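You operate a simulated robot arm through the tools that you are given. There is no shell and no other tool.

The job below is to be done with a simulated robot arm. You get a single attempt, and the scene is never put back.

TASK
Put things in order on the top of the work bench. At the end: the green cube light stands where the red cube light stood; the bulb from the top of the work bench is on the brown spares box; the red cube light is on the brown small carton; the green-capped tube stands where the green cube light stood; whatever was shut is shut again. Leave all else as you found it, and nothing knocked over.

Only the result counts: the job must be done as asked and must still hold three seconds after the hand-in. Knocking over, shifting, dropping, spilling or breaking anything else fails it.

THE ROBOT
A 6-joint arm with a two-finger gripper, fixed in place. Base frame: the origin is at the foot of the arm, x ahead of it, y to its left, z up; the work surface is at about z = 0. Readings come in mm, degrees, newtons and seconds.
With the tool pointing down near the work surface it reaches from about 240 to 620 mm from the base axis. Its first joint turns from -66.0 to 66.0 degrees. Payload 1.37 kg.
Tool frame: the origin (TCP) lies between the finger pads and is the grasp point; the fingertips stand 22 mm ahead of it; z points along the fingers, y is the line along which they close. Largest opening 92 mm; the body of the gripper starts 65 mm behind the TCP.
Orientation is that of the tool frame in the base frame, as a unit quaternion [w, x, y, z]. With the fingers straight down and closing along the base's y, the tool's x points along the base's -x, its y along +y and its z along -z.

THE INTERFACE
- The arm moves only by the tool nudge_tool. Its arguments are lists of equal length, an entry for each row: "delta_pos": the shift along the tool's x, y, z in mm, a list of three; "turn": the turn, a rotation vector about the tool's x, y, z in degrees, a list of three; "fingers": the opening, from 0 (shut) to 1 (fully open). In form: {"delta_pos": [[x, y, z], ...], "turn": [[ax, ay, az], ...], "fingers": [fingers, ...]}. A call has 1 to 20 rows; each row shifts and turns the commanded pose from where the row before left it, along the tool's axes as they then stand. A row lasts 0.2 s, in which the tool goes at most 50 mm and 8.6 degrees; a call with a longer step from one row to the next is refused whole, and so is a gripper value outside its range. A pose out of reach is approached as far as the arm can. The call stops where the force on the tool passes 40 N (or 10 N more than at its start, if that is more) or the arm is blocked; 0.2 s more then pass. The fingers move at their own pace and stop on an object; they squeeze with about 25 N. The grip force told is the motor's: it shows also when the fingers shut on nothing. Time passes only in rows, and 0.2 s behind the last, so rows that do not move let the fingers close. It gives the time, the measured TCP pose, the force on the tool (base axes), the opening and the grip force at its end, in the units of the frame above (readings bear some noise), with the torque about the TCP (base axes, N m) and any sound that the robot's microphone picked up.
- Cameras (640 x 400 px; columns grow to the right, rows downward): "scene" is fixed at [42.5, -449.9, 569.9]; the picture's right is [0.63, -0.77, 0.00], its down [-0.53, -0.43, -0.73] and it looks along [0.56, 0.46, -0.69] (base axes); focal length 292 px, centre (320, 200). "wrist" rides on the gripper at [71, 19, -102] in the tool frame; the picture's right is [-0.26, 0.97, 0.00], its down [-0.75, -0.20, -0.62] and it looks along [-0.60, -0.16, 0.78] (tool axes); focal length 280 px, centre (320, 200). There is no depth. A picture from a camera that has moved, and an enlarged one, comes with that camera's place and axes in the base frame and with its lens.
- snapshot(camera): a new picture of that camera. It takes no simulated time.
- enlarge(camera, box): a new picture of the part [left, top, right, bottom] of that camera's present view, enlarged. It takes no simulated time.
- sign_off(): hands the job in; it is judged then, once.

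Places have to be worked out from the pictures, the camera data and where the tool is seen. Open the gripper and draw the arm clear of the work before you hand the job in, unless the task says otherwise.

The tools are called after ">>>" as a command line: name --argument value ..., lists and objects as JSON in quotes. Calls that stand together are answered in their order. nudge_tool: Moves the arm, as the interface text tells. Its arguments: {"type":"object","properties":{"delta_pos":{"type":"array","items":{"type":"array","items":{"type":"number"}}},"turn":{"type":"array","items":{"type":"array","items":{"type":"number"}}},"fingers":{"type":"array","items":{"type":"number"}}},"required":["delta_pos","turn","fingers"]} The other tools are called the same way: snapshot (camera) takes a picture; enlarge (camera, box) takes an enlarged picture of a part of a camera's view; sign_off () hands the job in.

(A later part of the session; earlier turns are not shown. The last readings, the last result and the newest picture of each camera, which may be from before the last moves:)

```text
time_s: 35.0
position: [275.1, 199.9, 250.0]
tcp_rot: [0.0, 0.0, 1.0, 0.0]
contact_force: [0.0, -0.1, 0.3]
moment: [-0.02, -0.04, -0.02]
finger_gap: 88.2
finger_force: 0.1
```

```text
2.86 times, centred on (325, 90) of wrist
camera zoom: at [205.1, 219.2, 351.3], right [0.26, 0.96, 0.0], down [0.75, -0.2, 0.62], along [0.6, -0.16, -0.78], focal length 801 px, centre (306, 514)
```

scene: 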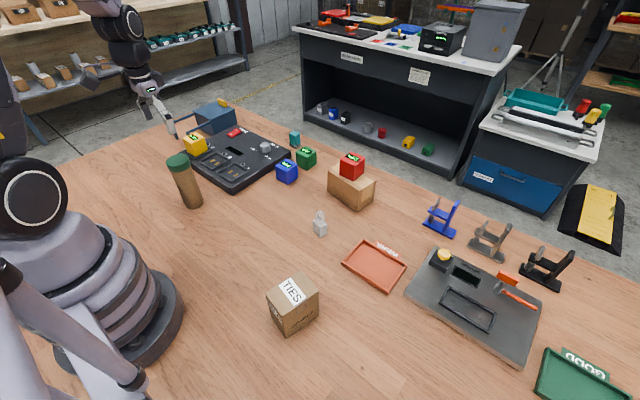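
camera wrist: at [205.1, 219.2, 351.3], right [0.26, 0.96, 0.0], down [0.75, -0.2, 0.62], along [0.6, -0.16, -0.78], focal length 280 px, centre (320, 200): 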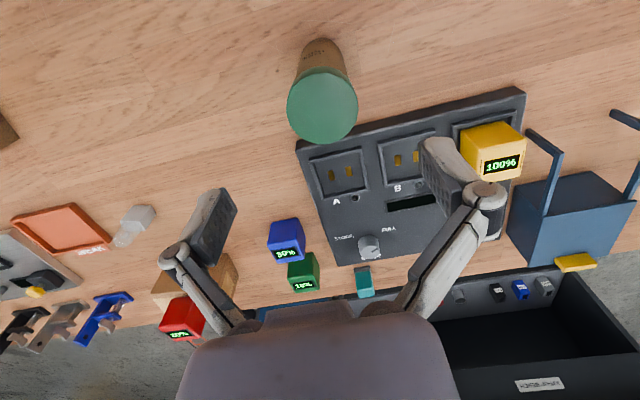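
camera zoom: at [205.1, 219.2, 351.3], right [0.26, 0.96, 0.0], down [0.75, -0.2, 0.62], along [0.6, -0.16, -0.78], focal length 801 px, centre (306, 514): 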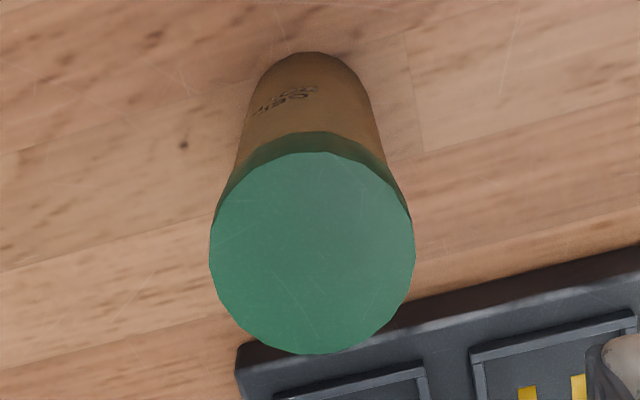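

The tube's axis computes to about (279.3,201), cap ≈53 mm, top z≈146. I align and descend to z≈172 (tips just above the cap) to check clearance.

>>> nudge_tool --delta_pos '[[-3.5, 0.8, 20], [0, 0, 25], [0, 0, 20], [0, 0, 12], [0, 0, 0]]' --turn '[[0, 0, 0], [0, 0, 0], [0, 0, 0], [0, 0, 0], [0, 0, 0]]' --fingers '[0.96, 0.96, 0.96, 0.96, 0.96]'

>>> snapshot --camera "wrist"

>>> enlarge --camera "scene" --box '[100, 60, 260, 220]'

```text
time_s: 36.2
position: [279.9, 201.4, 173.2]
tcp_rot: [0.0, 0.0, 1.0, -0.001]
contact_force: [0.8, 0.1, 0.3]
moment: [0.01, 0.01, -0.01]
finger_gap: 88.2
finger_force: 0.0
```

```text
taken
camera wrist: at [210.1, 220.1, 273.7], right [0.26, 0.97, 0.0], down [0.75, -0.2, 0.62], along [0.6, -0.16, -0.78], focal length 280 px, centre (320, 200)
```

wrist: 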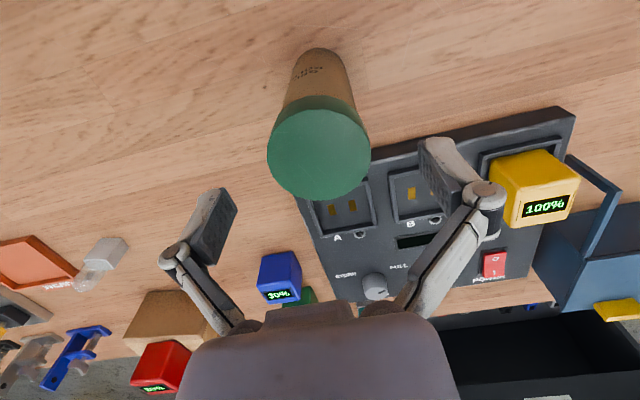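

```text
2.50 times, centred on (180, 140) of scene
camera zoom: at [42.5, -449.9, 569.9], right [0.63, -0.77, 0.0], down [-0.53, -0.43, -0.73], along [0.56, 0.46, -0.69], focal length 731 px, centre (670, 350)
```

zoom: 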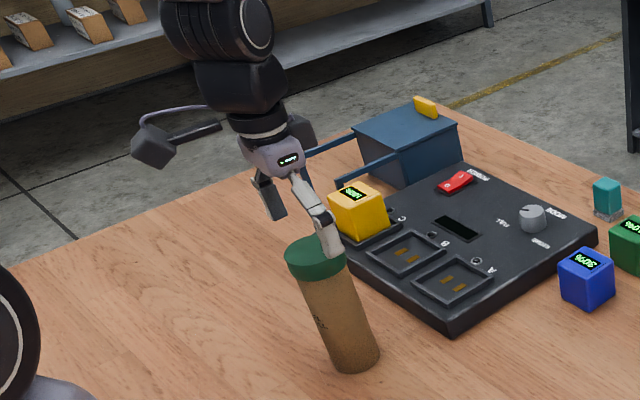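

Cap centred between the fingers with ample clearance. I descend around it to z≈95 and then close gently on the body.

>>> nudge_tool --delta_pos '[[0, 0, 15], [0, 0, 20], [0, 0, 20], [0, 0, 15], [0, 0, 8], [0, 0, 0]]' --turn '[[0, 0, 0], [0, 0, 0], [0, 0, 0], [0, 0, 0], [0, 0, 0], [0, 0, 0]]' --fingers '[0.96, 0.96, 0.96, 0.96, 0.96, 0.96]'

>>> snapshot --camera "wrist"

>>> enlarge --camera "scene" --box '[100, 80, 260, 240]'

```text
time_s: 37.6
position: [280.6, 201.6, 94.7]
tcp_rot: [0.0, 0.0, 1.0, 0.0]
contact_force: [1.5, -3.1, 11.3]
moment: [-0.14, 0.0, 0.01]
finger_gap: 91.8
finger_force: 2.6
```

```text
taken
camera wrist: at [210.2, 220.1, 196.1], right [0.26, 0.97, 0.0], down [0.75, -0.2, 0.63], along [0.6, -0.16, -0.78], focal length 280 px, centre (320, 200)
```

wrist: 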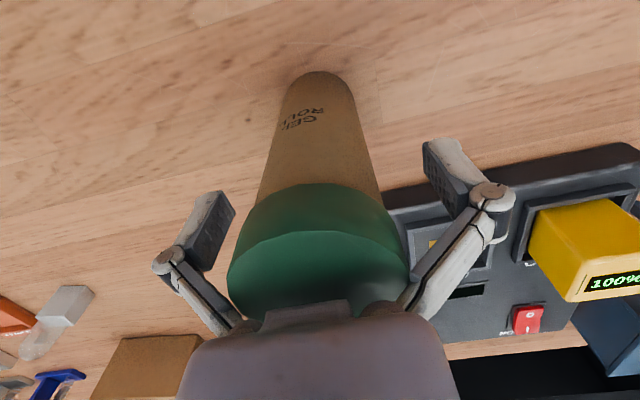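

```text
2.50 times, centred on (180, 160) of scene
camera zoom: at [42.5, -449.9, 569.9], right [0.63, -0.77, 0.0], down [-0.53, -0.43, -0.73], along [0.56, 0.46, -0.69], focal length 731 px, centre (670, 300)
```

zoom: 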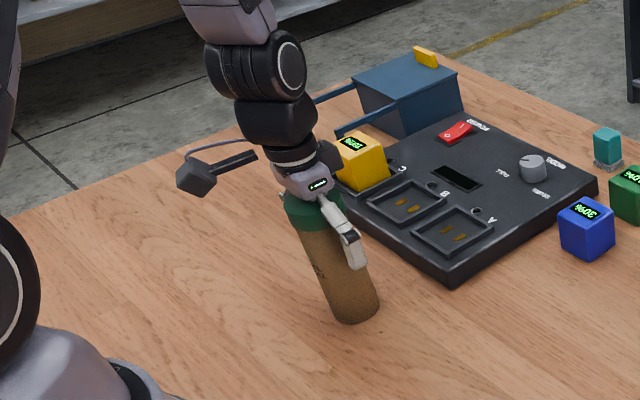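

The finger links press on the cap (11 N, gap forced to 91.8), so the hand is a bit too low. I back up until the force vanishes.

>>> nudge_tool --delta_pos '[[0, 0, -4], [0, 0, -4], [0, 0, 0]]' --turn '[[0, 0, 0], [0, 0, 0], [0, 0, 0]]' --fingers '[0.96, 0.96, 0.96]'

>>> enlarge --camera "wrist" --box '[140, 50, 520, 330]'

>>> enlarge --camera "scene" --box '[140, 110, 230, 220]'

```text
time_s: 38.4
position: [279.7, 200.5, 103.0]
tcp_rot: [0.001, 0.0, 1.0, 0.0]
contact_force: [0.2, 0.3, 1.2]
moment: [-0.01, 0.01, -0.01]
finger_gap: 88.5
finger_force: 0.0
```

```text
1.43 times, centred on (330, 190) of wrist
camera zoom: at [209.7, 220.0, 204.0], right [0.26, 0.97, 0.0], down [0.75, -0.2, 0.62], along [0.6, -0.16, -0.78], focal length 401 px, centre (306, 214)
```

zoom: 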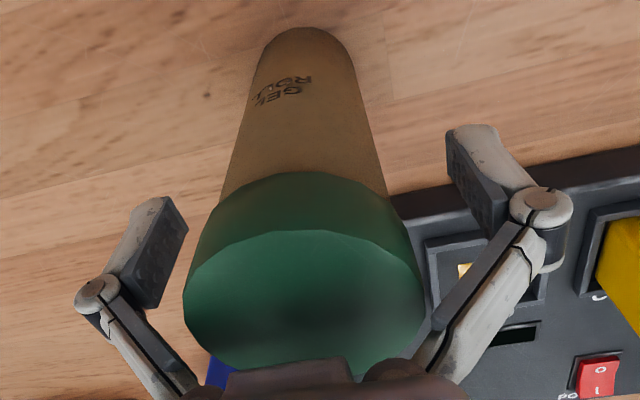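

```text
3.64 times, centred on (185, 165) of scene
camera zoom: at [42.5, -449.9, 569.9], right [0.63, -0.77, 0.0], down [-0.53, -0.43, -0.73], along [0.56, 0.46, -0.69], focal length 1064 px, centre (811, 327)
```

zoom: 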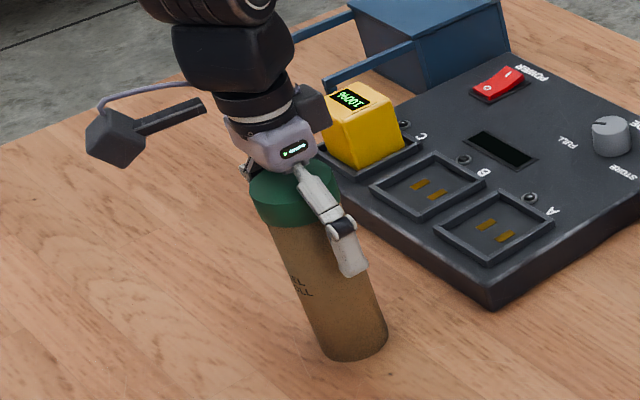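

The force is gone at z=103. Since the links narrow toward the palm, I must grip at the cap's height instead: I rise to z≈133 (tips ≈111) and check before closing.

>>> nudge_tool --delta_pos '[[0, 0, -10], [0, 0, -10], [0, 0, -10], [0, 0, 0], [0, 0, 0]]' --turn '[[0, 0, 0], [0, 0, 0], [0, 0, 0], [0, 0, 0], [0, 0, 0]]' --fingers '[0.96, 0.96, 0.96, 0.8, 0.72]'

>>> enlarge --camera "wrist" --box '[160, 50, 480, 300]'

>>> enlarge --camera "scene" --box '[140, 110, 230, 220]'

```text
time_s: 39.6
position: [280.5, 200.5, 133.2]
tcp_rot: [0.0, 0.0, 1.0, -0.001]
contact_force: [0.8, -0.5, -0.1]
moment: [-0.01, -0.02, 0.01]
finger_gap: 66.2
finger_force: 0.1
```

```text
1.60 times, centred on (320, 175) of wrist
camera zoom: at [209.9, 220.2, 234.1], right [0.26, 0.97, 0.0], down [0.75, -0.2, 0.63], along [0.6, -0.16, -0.78], focal length 449 px, centre (320, 240)
```

zoom: 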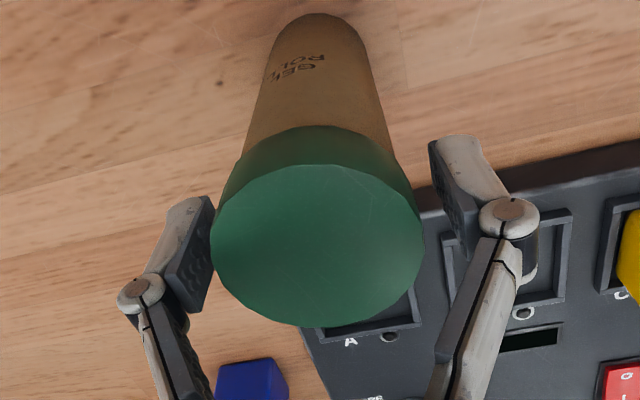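

```text
3.64 times, centred on (185, 165) of scene
camera zoom: at [42.5, -449.9, 569.9], right [0.63, -0.77, 0.0], down [-0.53, -0.43, -0.73], along [0.56, 0.46, -0.69], focal length 1064 px, centre (811, 327)
```

zoom: 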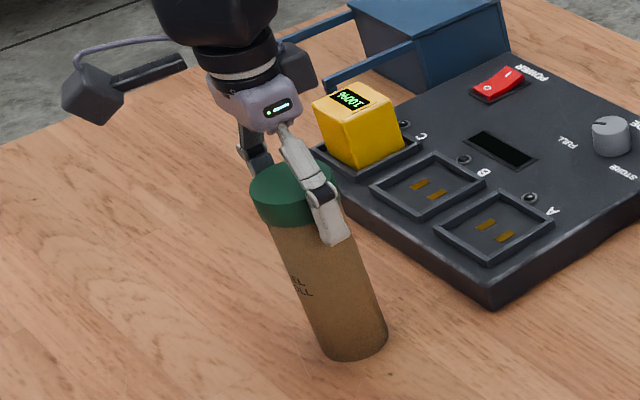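

The cap centre (≈(278.5,201.2)) lies midway between the pads. I close slowly onto the cap.

>>> nudge_tool --delta_pos '[[0, 0.4, 0], [0, 0, 0], [0, 0, 0], [0, 0, 0], [0, 0, 0], [0, 0, 0]]' --turn '[[0, 0, 0], [0, 0, 0], [0, 0, 0], [0, 0, 0], [0, 0, 0], [0, 0, 0]]' --fingers '[0.68, 0.64, 0.6, 0.57, 0.5, 0.45]'

>>> enlarge --camera "wrist" --box '[160, 50, 480, 300]'

>>> enlarge --camera "scene" --box '[140, 110, 230, 220]'

```text
time_s: 41.0
position: [279.5, 201.5, 134.1]
tcp_rot: [0.0, 0.0, 1.0, 0.0]
contact_force: [-0.6, -1.8, 6.3]
moment: [-0.05, 0.09, 0.0]
finger_gap: 52.2
finger_force: 25.6
```

```text
1.60 times, centred on (320, 175) of wrist
camera zoom: at [210.0, 220.8, 234.1], right [0.26, 0.97, 0.0], down [0.75, -0.2, 0.63], along [0.6, -0.16, -0.78], focal length 449 px, centre (320, 240)
```

zoom: 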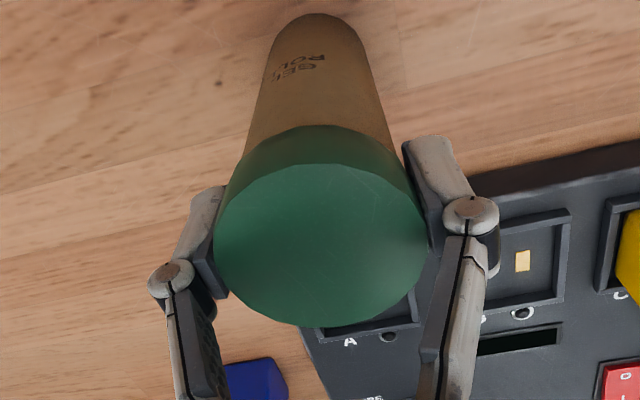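

```text
3.64 times, centred on (185, 165) of scene
camera zoom: at [42.5, -449.9, 569.9], right [0.63, -0.77, 0.0], down [-0.53, -0.43, -0.73], along [0.56, 0.46, -0.69], focal length 1064 px, centre (811, 327)
```

zoom: 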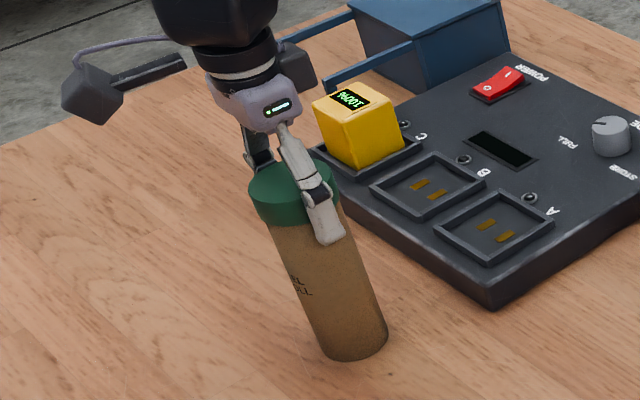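

Gripped at 52 mm. I lift just 12 mm slowly and check that the whole tube rises with its cap.

>>> nudge_tool --delta_pos '[[0, 0, -2], [0, 0, -3], [0, 0, -3], [0, 0, -4], [0, 0, 0]]' --turn '[[0, 0, 0], [0, 0, 0], [0, 0, 0], [0, 0, 0], [0, 0, 0]]' --fingers '[0.45, 0.45, 0.45, 0.45, 0.45]'

>>> enlarge --camera "wrist" --box '[160, 50, 480, 300]'

>>> enlarge --camera "scene" --box '[140, 110, 230, 220]'

```text
time_s: 42.2
position: [279.2, 200.0, 143.6]
tcp_rot: [-0.001, 0.0, 1.0, 0.0]
contact_force: [0.1, 0.4, -1.5]
moment: [0.01, -0.01, 0.02]
finger_gap: 52.0
finger_force: 25.0
```

```text
1.60 times, centred on (320, 175) of wrist
camera zoom: at [209.9, 220.6, 246.4], right [0.26, 0.97, 0.0], down [0.75, -0.2, 0.62], along [0.6, -0.16, -0.78], focal length 449 px, centre (320, 240)
```

zoom: 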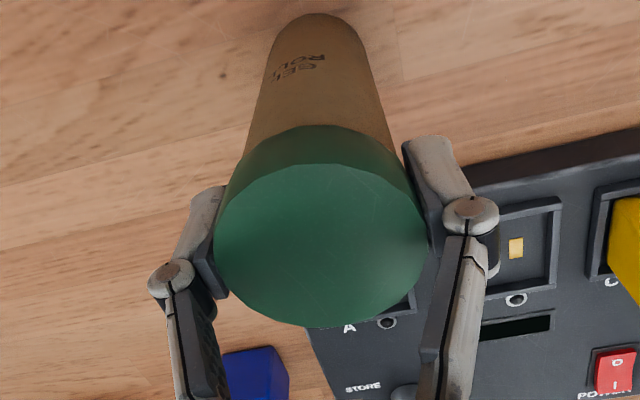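

```text
3.64 times, centred on (185, 165) of scene
camera zoom: at [42.5, -449.9, 569.9], right [0.63, -0.77, 0.0], down [-0.53, -0.43, -0.73], along [0.56, 0.46, -0.69], focal length 1064 px, centre (811, 327)
```

zoom: 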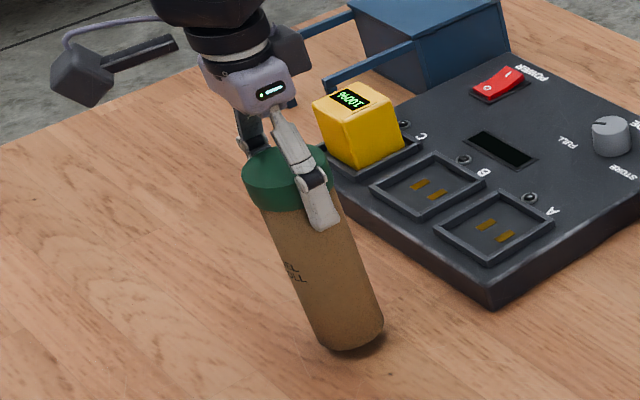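

The whole tube rises with its cap, hanging straight. I lift to clear everything and carry it slowly to above green's old place (436,75.7).

>>> nudge_tool --delta_pos '[[0, 0, -10], [0, 0, -20], [0, 0, -20], [0, 0, -20], [0, 0, -10], [-7, -5.6, 0], [-13, -10.4, 0], [-13, -10.4, 0], [-13, -10.4, 0], [-13, -10.4, 0], [-13, -10.4, 0], [-13, -10.4, 0], [-13, -10.4, 0], [-13, -10.4, 0], [-13, -10.4, 0], [-13, -10.4, 0], [-13, -10.4, 0], [-7.5, -5.6, 0], [0, 0, 0]]' --turn '[[0, 0, 0], [0, 0, 0], [0, 0, 0], [0, 0, 0], [0, 0, 0], [0, 0, 0], [0, 0, 0], [0, 0, 0], [0, 0, 0], [0, 0, 0], [0, 0, 0], [0, 0, 0], [0, 0, 0], [0, 0, 0], [0, 0, 0], [0, 0, 0], [0, 0, 0], [0, 0, 0], [0, 0, 0]]' --fingers '[0.45, 0.45, 0.45, 0.45, 0.45, 0.45, 0.45, 0.45, 0.45, 0.45, 0.45, 0.45, 0.45, 0.45, 0.45, 0.45, 0.45, 0.45, 0.45]'

>>> snapshot --camera "wrist"

>>> enlarge --camera "scene" --box '[180, 60, 340, 210]'

```text
time_s: 46.2
position: [437.7, 75.6, 224.7]
tcp_rot: [0.0, 0.0, 1.0, 0.001]
contact_force: [1.1, 0.0, -1.0]
moment: [-0.01, 0.03, -0.02]
finger_gap: 52.4
finger_force: 25.3
```

```text
taken
camera wrist: at [367.8, 95.0, 325.8], right [0.26, 0.97, 0.0], down [0.75, -0.2, 0.63], along [0.6, -0.16, -0.78], focal length 280 px, centre (320, 200)
```

wrist: 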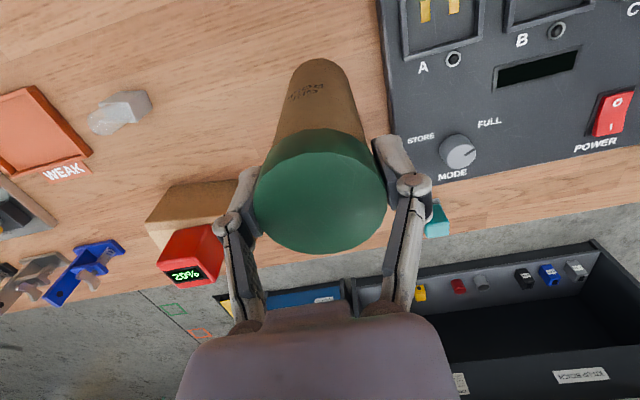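

```text
2.67 times, centred on (260, 135) of scene
camera zoom: at [42.5, -449.9, 569.9], right [0.63, -0.77, 0.0], down [-0.53, -0.43, -0.73], along [0.56, 0.46, -0.69], focal length 780 px, centre (480, 373)
```

zoom: 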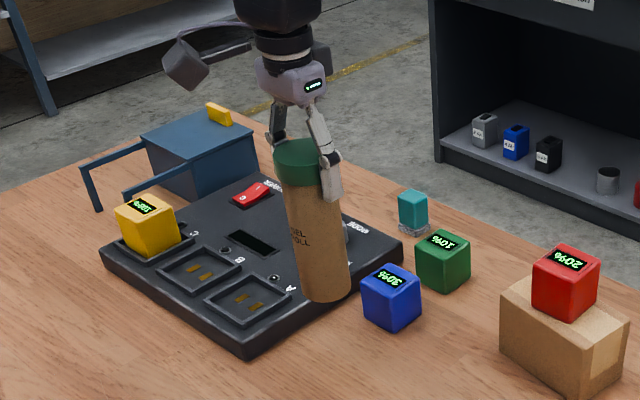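

I check the tube's attitude in the hand with the same enlargement as before.

>>> enlarge --camera "wrist" --box '[160, 50, 480, 300]'

```text
1.60 times, centred on (320, 175) of wrist
camera zoom: at [367.8, 95.0, 325.8], right [0.26, 0.97, 0.0], down [0.75, -0.2, 0.63], along [0.6, -0.16, -0.78], focal length 449 px, centre (320, 240)
```

zoom: 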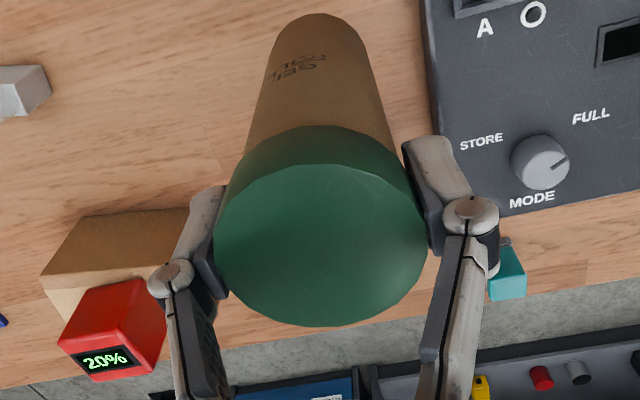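

The tube hangs unchanged and upright. I lower it to about 6 mm above the bench.

>>> nudge_tool --delta_pos '[[0, 0, 10], [0, 0, 20], [0, 0, 20], [0, 0, 20], [0, 0, 12], [0, 0, 4], [0, 0, 0]]' --turn '[[0, 0, 0], [0, 0, 0], [0, 0, 0], [0, 0, 0], [0, 0, 0], [0, 0, 0], [0, 0, 0]]' --fingers '[0.45, 0.45, 0.45, 0.45, 0.45, 0.45, 0.45]'

>>> enlarge --camera "scene" --box '[200, 90, 330, 220]'

```text
time_s: 47.8
position: [437.3, 76.2, 138.9]
tcp_rot: [0.001, 0.0, 1.0, 0.0]
contact_force: [-0.8, 0.3, -1.5]
moment: [-0.01, -0.01, 0.02]
finger_gap: 51.9
finger_force: 25.4
```

```text
3.08 times, centred on (265, 155) of scene
camera zoom: at [42.5, -449.9, 569.9], right [0.63, -0.77, 0.0], down [-0.53, -0.43, -0.73], along [0.56, 0.46, -0.69], focal length 900 px, centre (489, 338)
```

zoom: 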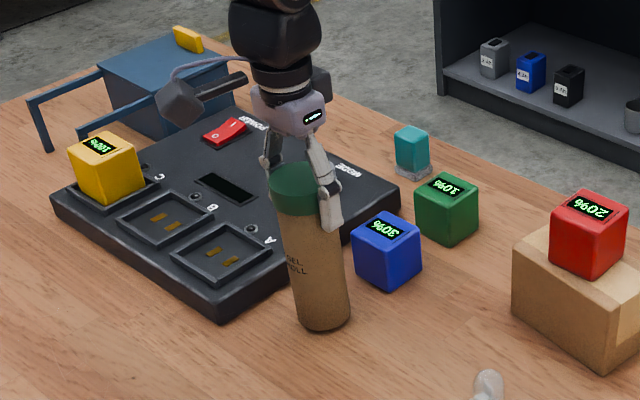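

Close to the bench and clear of the dock and blue cube. I lower further in small steps.

>>> nudge_tool --delta_pos '[[0, 0, 2], [0, 0, 1.5], [0, 0, 1], [0, 0, 0]]' --turn '[[0, 0, 0], [0, 0, 0], [0, 0, 0], [0, 0, 0]]' --fingers '[0.45, 0.45, 0.45, 0.45]'

```text
time_s: 48.8
position: [437.4, 75.3, 135.3]
tcp_rot: [-0.001, 0.0, 1.0, 0.0]
contact_force: [-1.0, -0.4, -1.1]
moment: [0.0, 0.01, 0.02]
finger_gap: 52.1
finger_force: 25.3
```

Not down yet; continue by fractions of a millimetre.

>>> nudge_tool --delta_pos '[[0, 0, 0.7], [0, 0, 0.7], [0, 0, 0]]' --turn '[[0, 0, 0], [0, 0, 0], [0, 0, 0]]' --fingers '[0.45, 0.45, 0.45]'

```text
time_s: 49.6
position: [437.1, 75.1, 133.3]
tcp_rot: [0.0, 0.0, 1.0, 0.0]
contact_force: [0.1, -0.4, 0.2]
moment: [0.0, 0.01, 0.03]
finger_gap: 52.4
finger_force: 24.9
```

The force is shifting toward zero (near contact); one more 0.5 mm.

>>> nudge_tool --delta_pos '[[0, 0, 0.5], [0, 0, 0], [0, 0, 0]]' --turn '[[0, 0, 0], [0, 0, 0], [0, 0, 0]]' --fingers '[0.45, 0.45, 0.45]'

```text
time_s: 50.4
position: [437.4, 76.4, 132.8]
tcp_rot: [0.001, -0.001, 1.0, 0.001]
contact_force: [-1.4, -1.8, 7.7]
moment: [-0.05, 0.19, 0.01]
finger_gap: 52.2
finger_force: 25.0
```

Contact at 7.7 N. I open the fingers gently, holding position, and check the tube stands.

>>> nudge_tool --delta_pos '[[0, 0, -0.2], [0, 0, 0], [0, 0, 0], [0, 0, 0], [0, 0, 0], [0, 0, 0]]' --turn '[[0, 0, 0], [0, 0, 0], [0, 0, 0], [0, 0, 0], [0, 0, 0], [0, 0, 0]]' --fingers '[0.5, 0.58, 0.63, 0.7, 0.78, 0.82]'

>>> enlarge --camera "wrist" --box '[160, 50, 480, 300]'

```text
time_s: 51.8
position: [438.5, 75.0, 132.0]
tcp_rot: [0.0, 0.001, 1.0, 0.0]
contact_force: [-0.5, 0.4, 0.3]
moment: [-0.01, 0.01, -0.02]
finger_gap: 75.4
finger_force: 0.1
```

```text
1.60 times, centred on (320, 175) of wrist
camera zoom: at [367.5, 94.8, 233.9], right [0.26, 0.97, 0.0], down [0.75, -0.2, 0.63], along [0.6, -0.16, -0.78], focal length 449 px, centre (320, 240)
```

zoom: 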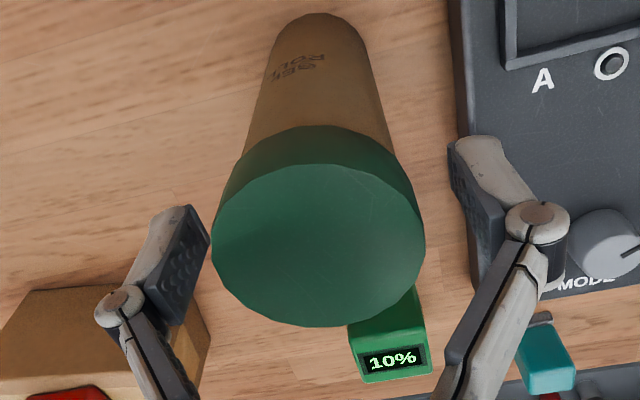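

The tube stands free. I rise straight up clear of it, then move over toward the bulb at about (416,-142).

>>> nudge_tool --delta_pos '[[0, 0, -8], [0, 0, -15], [0, 0, -25], [0, 0, -30], [0, 0, -30], [2.1, -21.8, 0], [2.1, -21.8, 0], [2.1, -21.8, 0], [2.1, -21.8, 0], [2.1, -21.8, 5], [2.1, -21.8, 10], [2.1, -21.8, 10], [2.1, -21.8, 10], [2.1, -21.8, 10], [2.1, -21.8, 10], [0, 0, 0]]' --turn '[[0, 0, 0], [0, 0, 0], [0, 0, 0], [0, 0, 0], [0, 0, 0], [0, 0, 0], [0, 0, 0], [0, 0, 0], [0, 0, 0], [0, 0, 0], [0, 0, 0], [0, 0, 0], [0, 0, 0], [0, 0, 0], [0, 0, 0], [0, 0, 0]]' --fingers '[0.82, 0.82, 0.82, 0.82, 0.82, 0.6, 0.6, 0.6, 0.6, 0.6, 0.6, 0.6, 0.6, 0.6, 0.6, 0.6]'

>>> snapshot --camera "wrist"

>>> snapshot --camera "scene"

```text
time_s: 55.2
position: [416.5, -143.5, 185.7]
tcp_rot: [0.001, 0.0, 1.0, 0.0]
contact_force: [-0.6, -0.1, -0.3]
moment: [0.03, -0.02, -0.03]
finger_gap: 55.2
finger_force: 0.1
```

```text
taken
camera wrist: at [346.6, -124.0, 286.8], right [0.26, 0.97, 0.0], down [0.75, -0.2, 0.63], along [0.6, -0.16, -0.78], focal length 280 px, centre (320, 200)
```

wrist: 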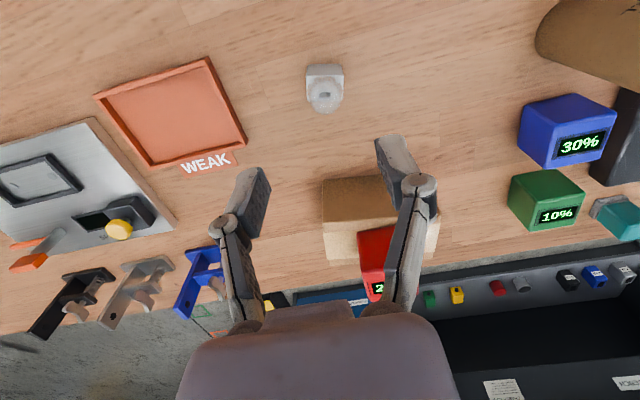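

```text
taken
```

scene: 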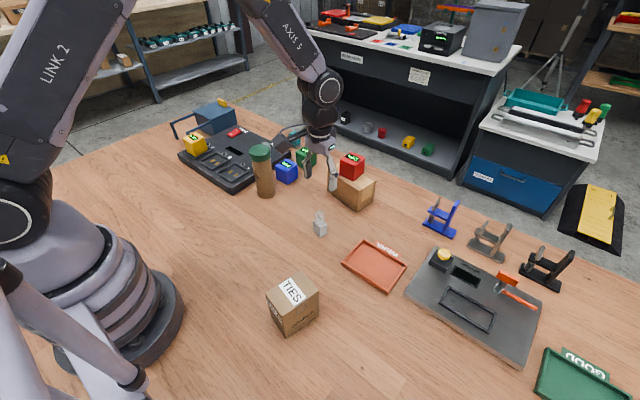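

>>> enlarge --camera "wrist" --box '[285, 50, 365, 120]'

>>> enlarge --camera "scene" --box '[230, 120, 310, 220]'

```text
5.71 times, centred on (325, 85) of wrist
camera zoom: at [346.6, -124.0, 286.8], right [0.26, 0.97, 0.0], down [0.75, -0.2, 0.63], along [0.6, -0.16, -0.78], focal length 1602 px, centre (291, 857)
```

zoom: 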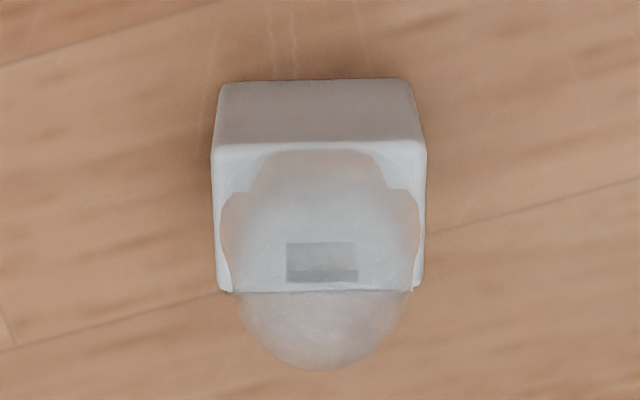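

```text
4.00 times, centred on (270, 170) of scene
camera zoom: at [42.5, -449.9, 569.9], right [0.63, -0.77, 0.0], down [-0.53, -0.43, -0.73], along [0.56, 0.46, -0.69], focal length 1170 px, centre (520, 320)
```

zoom: 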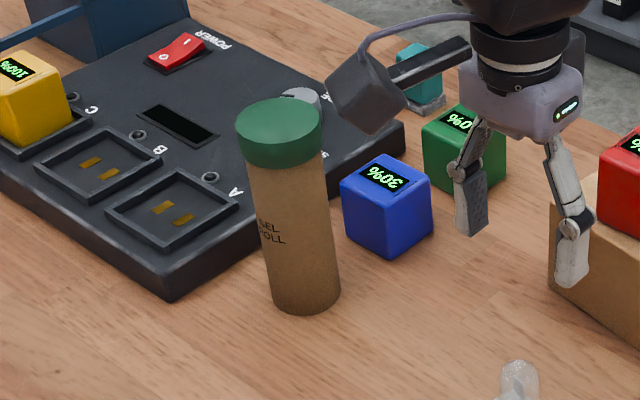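

The tube stands at green's old place. The bulb's base measures about 30.7×21 mm, centre (420.7,-139.4), long axis turned ≈14° clockwise from y. I align position and yaw, then descend to z≈105 to check.

>>> nudge_tool --delta_pos '[[-4.1, 3.9, 0], [0, 0, 20], [0, 0, 30], [0, 0, 30], [0, 0, 0]]' --turn '[[0, 0, 7], [0, 0, 6.9], [0, 0, 0], [0, 0, 0], [0, 0, 0]]' --fingers '[0.6, 0.6, 0.6, 0.6, 0.6]'

>>> snapshot --camera "wrist"

>>> enlarge --camera "wrist" --box '[240, 60, 400, 200]'

```text
time_s: 56.4
position: [421.7, -137.7, 105.3]
tcp_rot: [0.0, 0.121, 0.993, 0.0]
contact_force: [-0.5, 0.3, 0.4]
moment: [-0.02, -0.02, 0.03]
finger_gap: 55.1
finger_force: 0.3
```

```text
taken
camera wrist: at [358.2, -102.2, 206.5], right [0.49, 0.87, 0.0], down [0.68, -0.38, 0.63], along [0.55, -0.3, -0.78], focal length 280 px, centre (320, 200)
```

wrist: 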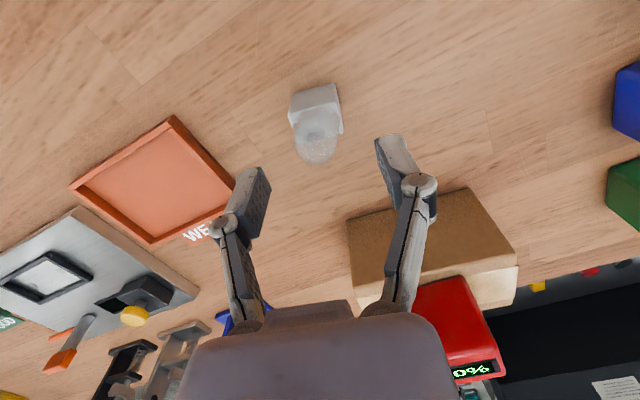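

```text
2.86 times, centred on (320, 130) of wrist
camera zoom: at [358.2, -102.2, 206.5], right [0.49, 0.87, 0.0], down [0.68, -0.38, 0.63], along [0.55, -0.3, -0.78], focal length 801 px, centre (320, 400)
```

zoom: 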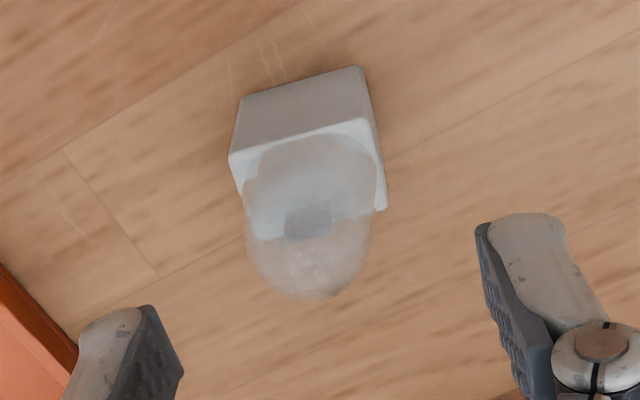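

The bulb is square to the fingers and centred fore-aft; it is 1.4 mm off sideways. I correct that and descend to z≈26 (tips ≈4 mm above the bench).

>>> nudge_tool --delta_pos '[[0, -1.4, 15], [0, 0, 20], [0, 0, 20], [0, 0, 15], [0, 0, 8], [0, 0, 0]]' --turn '[[0, 0, 0], [0, 0, 0], [0, 0, 0], [0, 0, 0], [0, 0, 0], [0, 0, 0]]' --fingers '[0.6, 0.6, 0.6, 0.6, 0.6, 0.6]'

>>> snapshot --camera "wrist"

>>> enlarge --camera "scene" --box '[270, 170, 370, 250]'

```text
time_s: 57.8
position: [420.7, -139.3, 27.5]
tcp_rot: [0.0, 0.122, 0.993, -0.001]
contact_force: [0.0, 0.6, -0.5]
moment: [0.02, 0.0, 0.02]
finger_gap: 55.1
finger_force: 0.1
```

```text
taken
camera wrist: at [357.1, -103.8, 128.8], right [0.49, 0.87, 0.0], down [0.68, -0.38, 0.63], along [0.55, -0.3, -0.78], focal length 280 px, centre (320, 200)
```

wrist: 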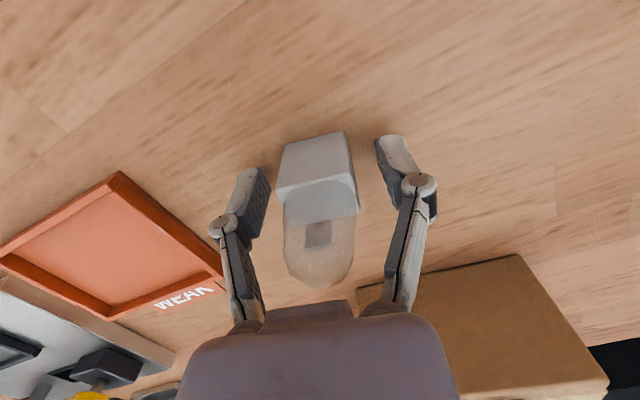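

```text
5.00 times, centred on (320, 210) of scene
camera zoom: at [42.5, -449.9, 569.9], right [0.63, -0.77, 0.0], down [-0.53, -0.43, -0.73], along [0.56, 0.46, -0.69], focal length 1462 px, centre (320, 150)
```

zoom: 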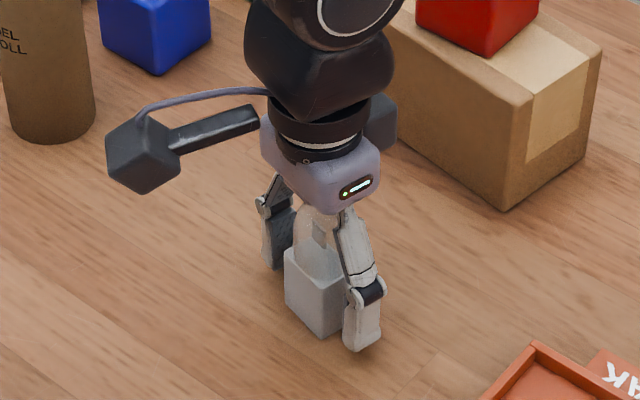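

The fingers flank the bulb's base evenly. I close gently.

>>> nudge_tool --delta_pos '[[0, 0, 0], [0, 0, 0], [0, 0, 0], [0, 0, 0], [0, 0, 0], [0, 0, 0]]' --turn '[[0, 0, 0], [0, 0, 0], [0, 0, 0], [0, 0, 0], [0, 0, 0], [0, 0, 0]]' --fingers '[0.5, 0.43, 0.38, 0.34, 0.28, 0.25]'

>>> snapshot --camera "wrist"

```text
time_s: 59.2
position: [420.6, -140.7, 28.2]
tcp_rot: [0.0, 0.121, 0.993, 0.0]
contact_force: [0.0, 0.0, 2.3]
moment: [0.02, 0.03, 0.02]
finger_gap: 30.9
finger_force: 25.0
```

```text
taken
camera wrist: at [357.1, -103.8, 129.0], right [0.49, 0.87, 0.0], down [0.68, -0.38, 0.63], along [0.55, -0.3, -0.78], focal length 280 px, centre (320, 200)
```

wrist: 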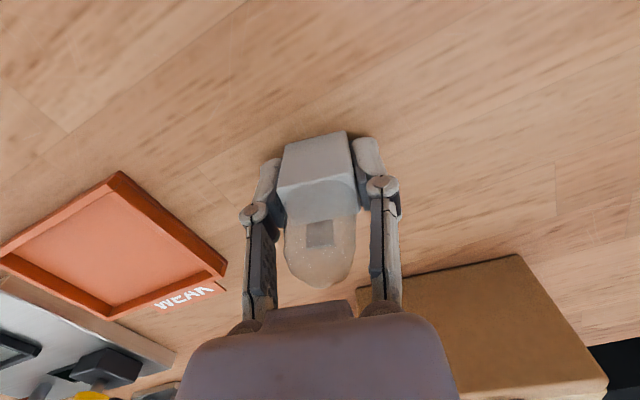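

Bulb held (30.9 mm). I lift it 150 mm and carry it at that height toward the spares box, stopping short to look.

>>> nudge_tool --delta_pos '[[0, 0, -4], [0, 0, -10], [0, 0, -20], [0, 0, -30], [0, 0, -30], [0, 0, -30], [0, 0, -26], [12, -10, -2], [15.8, -13.36, -2], [15.8, -13.36, -2], [15.8, -13.36, -2], [15.8, -13.36, -2], [15.8, -13.36, 0], [15.8, -13.36, 0], [15.8, -13.36, 0], [15.8, -13.36, 0], [15.8, -13.36, 0], [0, 0, 0]]' --turn '[[0, 0, 0], [0, 0, 0], [0, 0, 0], [0, 0, 0], [0, 0, 0], [0, 0, 0], [0, 0, 0], [0, 0, 0], [0, 0, 0], [0, 0, 0], [0, 0, 0], [0, 0, 0], [0, 0, 0], [0, 0, 0], [0, 0, 0], [0, 0, 0], [0, 0, 0], [0, 0, 0]]' --fingers '[0.25, 0.25, 0.25, 0.25, 0.25, 0.25, 0.25, 0.25, 0.25, 0.25, 0.25, 0.25, 0.25, 0.25, 0.25, 0.25, 0.25, 0.25]'

>>> snapshot --camera "wrist"

>>> snapshot --camera "scene"

```text
time_s: 63.0
position: [238.4, -228.7, 187.3]
tcp_rot: [0.0, 0.121, 0.993, -0.001]
contact_force: [-0.3, 0.1, -0.1]
moment: [0.02, 0.02, 0.02]
finger_gap: 31.1
finger_force: 24.9
```

```text
taken
camera wrist: at [175.5, -193.8, 288.9], right [0.49, 0.87, 0.0], down [0.68, -0.38, 0.63], along [0.55, -0.3, -0.78], focal length 280 px, centre (320, 200)
```

wrist: 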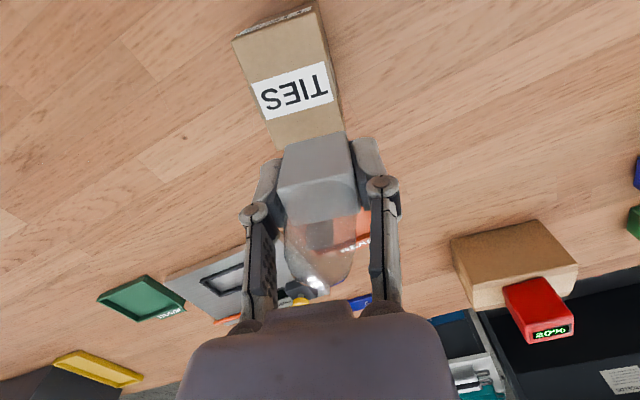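

```text
taken
```

scene: 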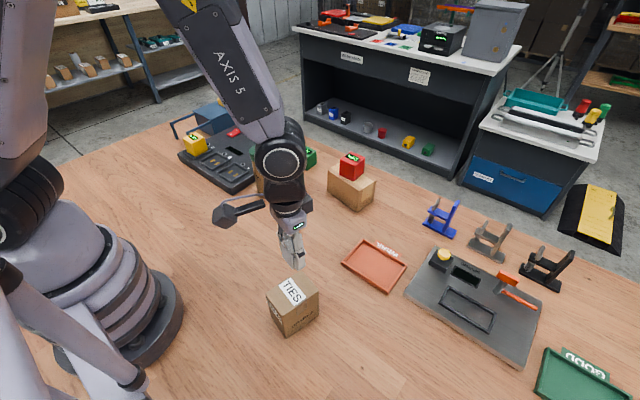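

>>> enlarge --camera "wrist" --box '[210, 0, 390, 160]'

```text
2.50 times, centred on (300, 80) of wrist
camera zoom: at [175.5, -193.8, 288.9], right [0.49, 0.87, 0.0], down [0.68, -0.38, 0.63], along [0.55, -0.3, -0.78], focal length 701 px, centre (370, 500)
```

zoom: 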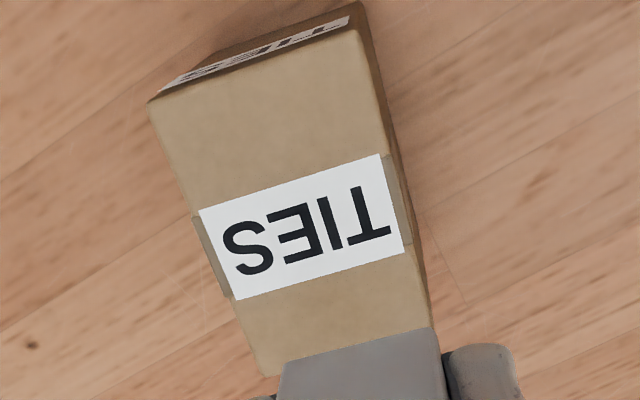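

The box top is 78×54 mm, square to the tool, with its centre 15.1 mm behind and 14.2 mm right of the TCP (base ≈(220,-239)). I move there and descend to about 10 mm above its top.

>>> nudge_tool --delta_pos '[[8, -7, 0], [7.1, -7.2, 10], [0, 0, 20], [0, 0, 18], [0, 0, 9], [0, 0, 0]]' --turn '[[0, 0, 0], [0, 0, 0], [0, 0, 0], [0, 0, 0], [0, 0, 0], [0, 0, 0]]' --fingers '[0.25, 0.25, 0.25, 0.25, 0.25, 0.25]'

>>> snapshot --camera "wrist"

>>> enlarge --camera "scene" --box '[240, 210, 350, 350]'

```text
time_s: 64.4
position: [221.2, -239.7, 131.2]
tcp_rot: [0.0, 0.121, 0.993, 0.0]
contact_force: [-0.1, -0.4, -0.3]
moment: [-0.02, 0.04, 0.02]
finger_gap: 31.0
finger_force: 24.6
```

```text
taken
camera wrist: at [157.7, -204.1, 231.4], right [0.49, 0.87, 0.0], down [0.68, -0.38, 0.63], along [0.55, -0.3, -0.78], focal length 280 px, centre (320, 200)
```

wrist: 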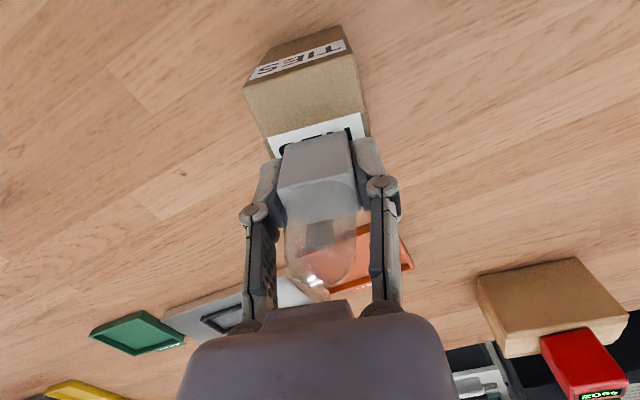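

```text
2.86 times, centred on (295, 280) of scene
camera zoom: at [42.5, -449.9, 569.9], right [0.63, -0.77, 0.0], down [-0.53, -0.43, -0.73], along [0.56, 0.46, -0.69], focal length 836 px, centre (391, -29)
```

zoom: 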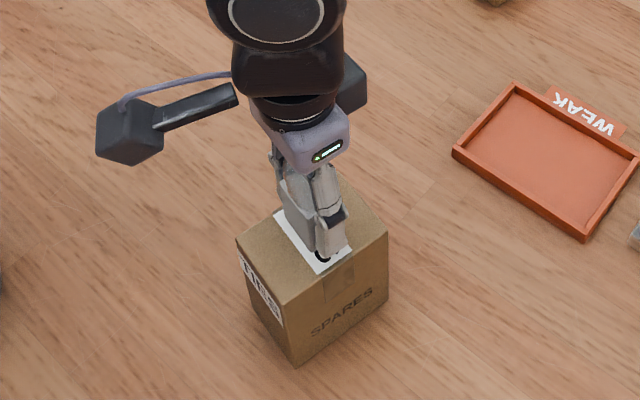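

The bulb hangs over the box's middle. I lower in small steps until contact.

>>> nudge_tool --delta_pos '[[0, 0, 3], [0, 0, 2], [0, 0, 1.5], [0, 0, 0]]' --turn '[[0, 0, 0], [0, 0, 0], [0, 0, 0], [0, 0, 0]]' --fingers '[0.25, 0.25, 0.25, 0.25]'

>>> enlarge --camera "scene" --box '[265, 255, 335, 315]'

```text
time_s: 65.4
position: [220.3, -240.8, 124.5]
tcp_rot: [0.0, 0.121, 0.993, 0.0]
contact_force: [0.6, 0.1, -0.8]
moment: [0.07, -0.05, -0.01]
finger_gap: 31.0
finger_force: 24.7
```

```text
6.67 times, centred on (300, 285) of scene
camera zoom: at [42.5, -449.9, 569.9], right [0.63, -0.77, 0.0], down [-0.53, -0.43, -0.73], along [0.56, 0.46, -0.69], focal length 1950 px, centre (453, -367)
```

zoom: 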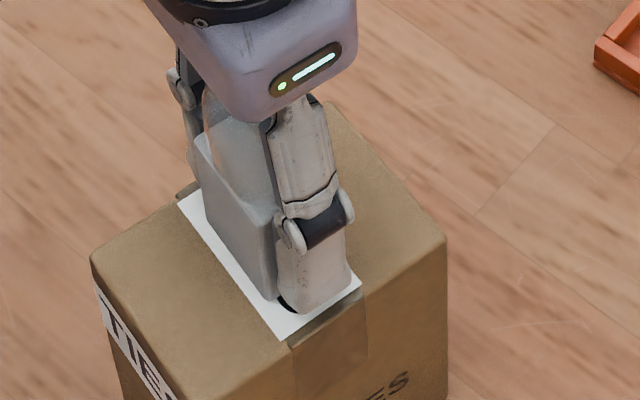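

Still free; continue in sub-millimetre steps.

>>> nudge_tool --delta_pos '[[0, 0, 1], [0, 0, 0.8], [0, 0, 0]]' --turn '[[0, 0, 0], [0, 0, 0], [0, 0, 0]]' --fingers '[0.25, 0.25, 0.25]'

```text
time_s: 66.2
position: [221.5, -240.7, 122.7]
tcp_rot: [0.0, 0.121, 0.993, 0.0]
contact_force: [-1.2, 3.6, 16.0]
moment: [0.09, 0.04, 0.01]
finger_gap: 31.2
finger_force: 24.6
```

Contact (16 N). I ease up 0.4 mm, then open gently to release the bulb.

>>> nudge_tool --delta_pos '[[0, 0, -0.4], [0, 0, 0], [0, 0, 0], [0, 0, 0], [0, 0, 0], [0, 0, 0]]' --turn '[[0, 0, 0], [0, 0, 0], [0, 0, 0], [0, 0, 0], [0, 0, 0], [0, 0, 0]]' --fingers '[0.28, 0.35, 0.42, 0.5, 0.55, 0.58]'

>>> snapshot --camera "wrist"

>>> enlarge --camera "scene" --box '[265, 255, 335, 315]'

```text
time_s: 67.6
position: [220.4, -239.3, 122.3]
tcp_rot: [0.0, 0.121, 0.993, 0.0]
contact_force: [0.2, -0.1, -0.5]
moment: [-0.02, -0.03, 0.03]
finger_gap: 53.3
finger_force: 0.0
```

```text
taken
camera wrist: at [157.8, -204.0, 223.9], right [0.49, 0.87, 0.0], down [0.68, -0.38, 0.62], along [0.55, -0.3, -0.78], focal length 280 px, centre (320, 200)
```

wrist: 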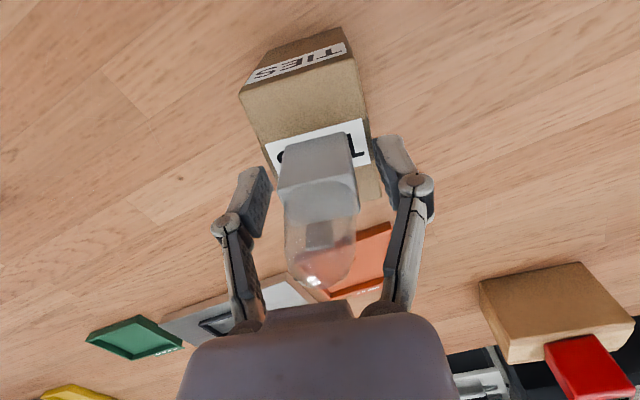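

```text
6.67 times, centred on (300, 285) of scene
camera zoom: at [42.5, -449.9, 569.9], right [0.63, -0.77, 0.0], down [-0.53, -0.43, -0.73], along [0.56, 0.46, -0.69], focal length 1950 px, centre (453, -367)
```

zoom: 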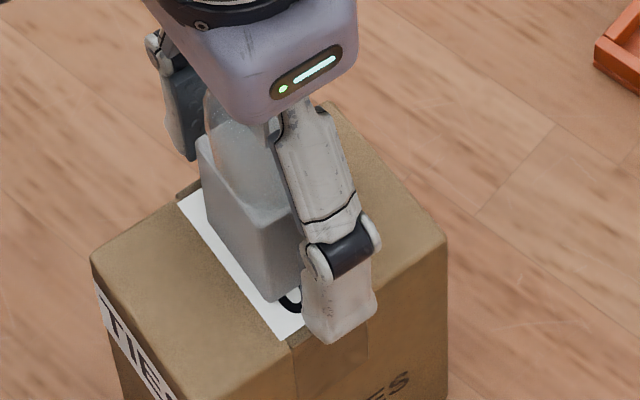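

The bulb stands free on the box. I rise slowly straight up and view the result.

>>> nudge_tool --delta_pos '[[0, 0, -4], [0, 0, -8], [0, 0, -15], [0, 0, -25], [0, 0, -30], [0, 0, -30], [0, 0, -30], [0, 0, -30], [0, 0, 0]]' --turn '[[0, 0, 0], [0, 0, 0], [0, 0, 0], [0, 0, 0], [0, 0, 0], [0, 0, 0], [0, 0, 0], [0, 0, 0], [0, 0, 0]]' --fingers '[0.6, 0.6, 0.6, 0.6, 0.6, 0.6, 0.6, 0.6, 0.6]'

>>> snapshot --camera "wrist"

>>> snapshot --camera "scene"

```text
time_s: 69.6
position: [222.2, -241.2, 295.8]
tcp_rot: [0.0, 0.121, 0.993, 0.0]
contact_force: [0.5, 0.7, -0.4]
moment: [0.03, 0.04, 0.02]
finger_gap: 55.3
finger_force: 0.1
```

```text
taken
camera wrist: at [158.0, -205.2, 396.6], right [0.49, 0.87, 0.0], down [0.68, -0.38, 0.63], along [0.55, -0.3, -0.78], focal length 280 px, centre (320, 200)
```

wrist: 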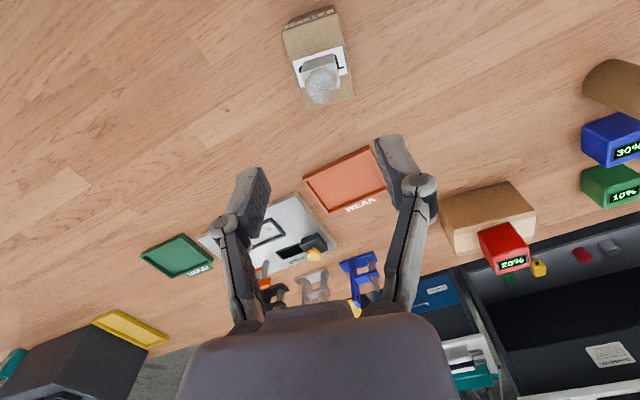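

```text
taken
```

scene: 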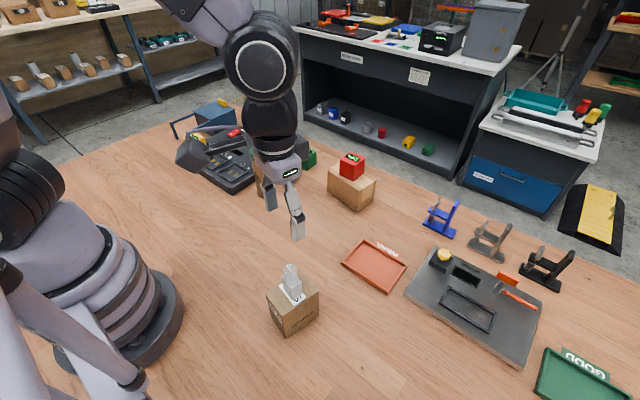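

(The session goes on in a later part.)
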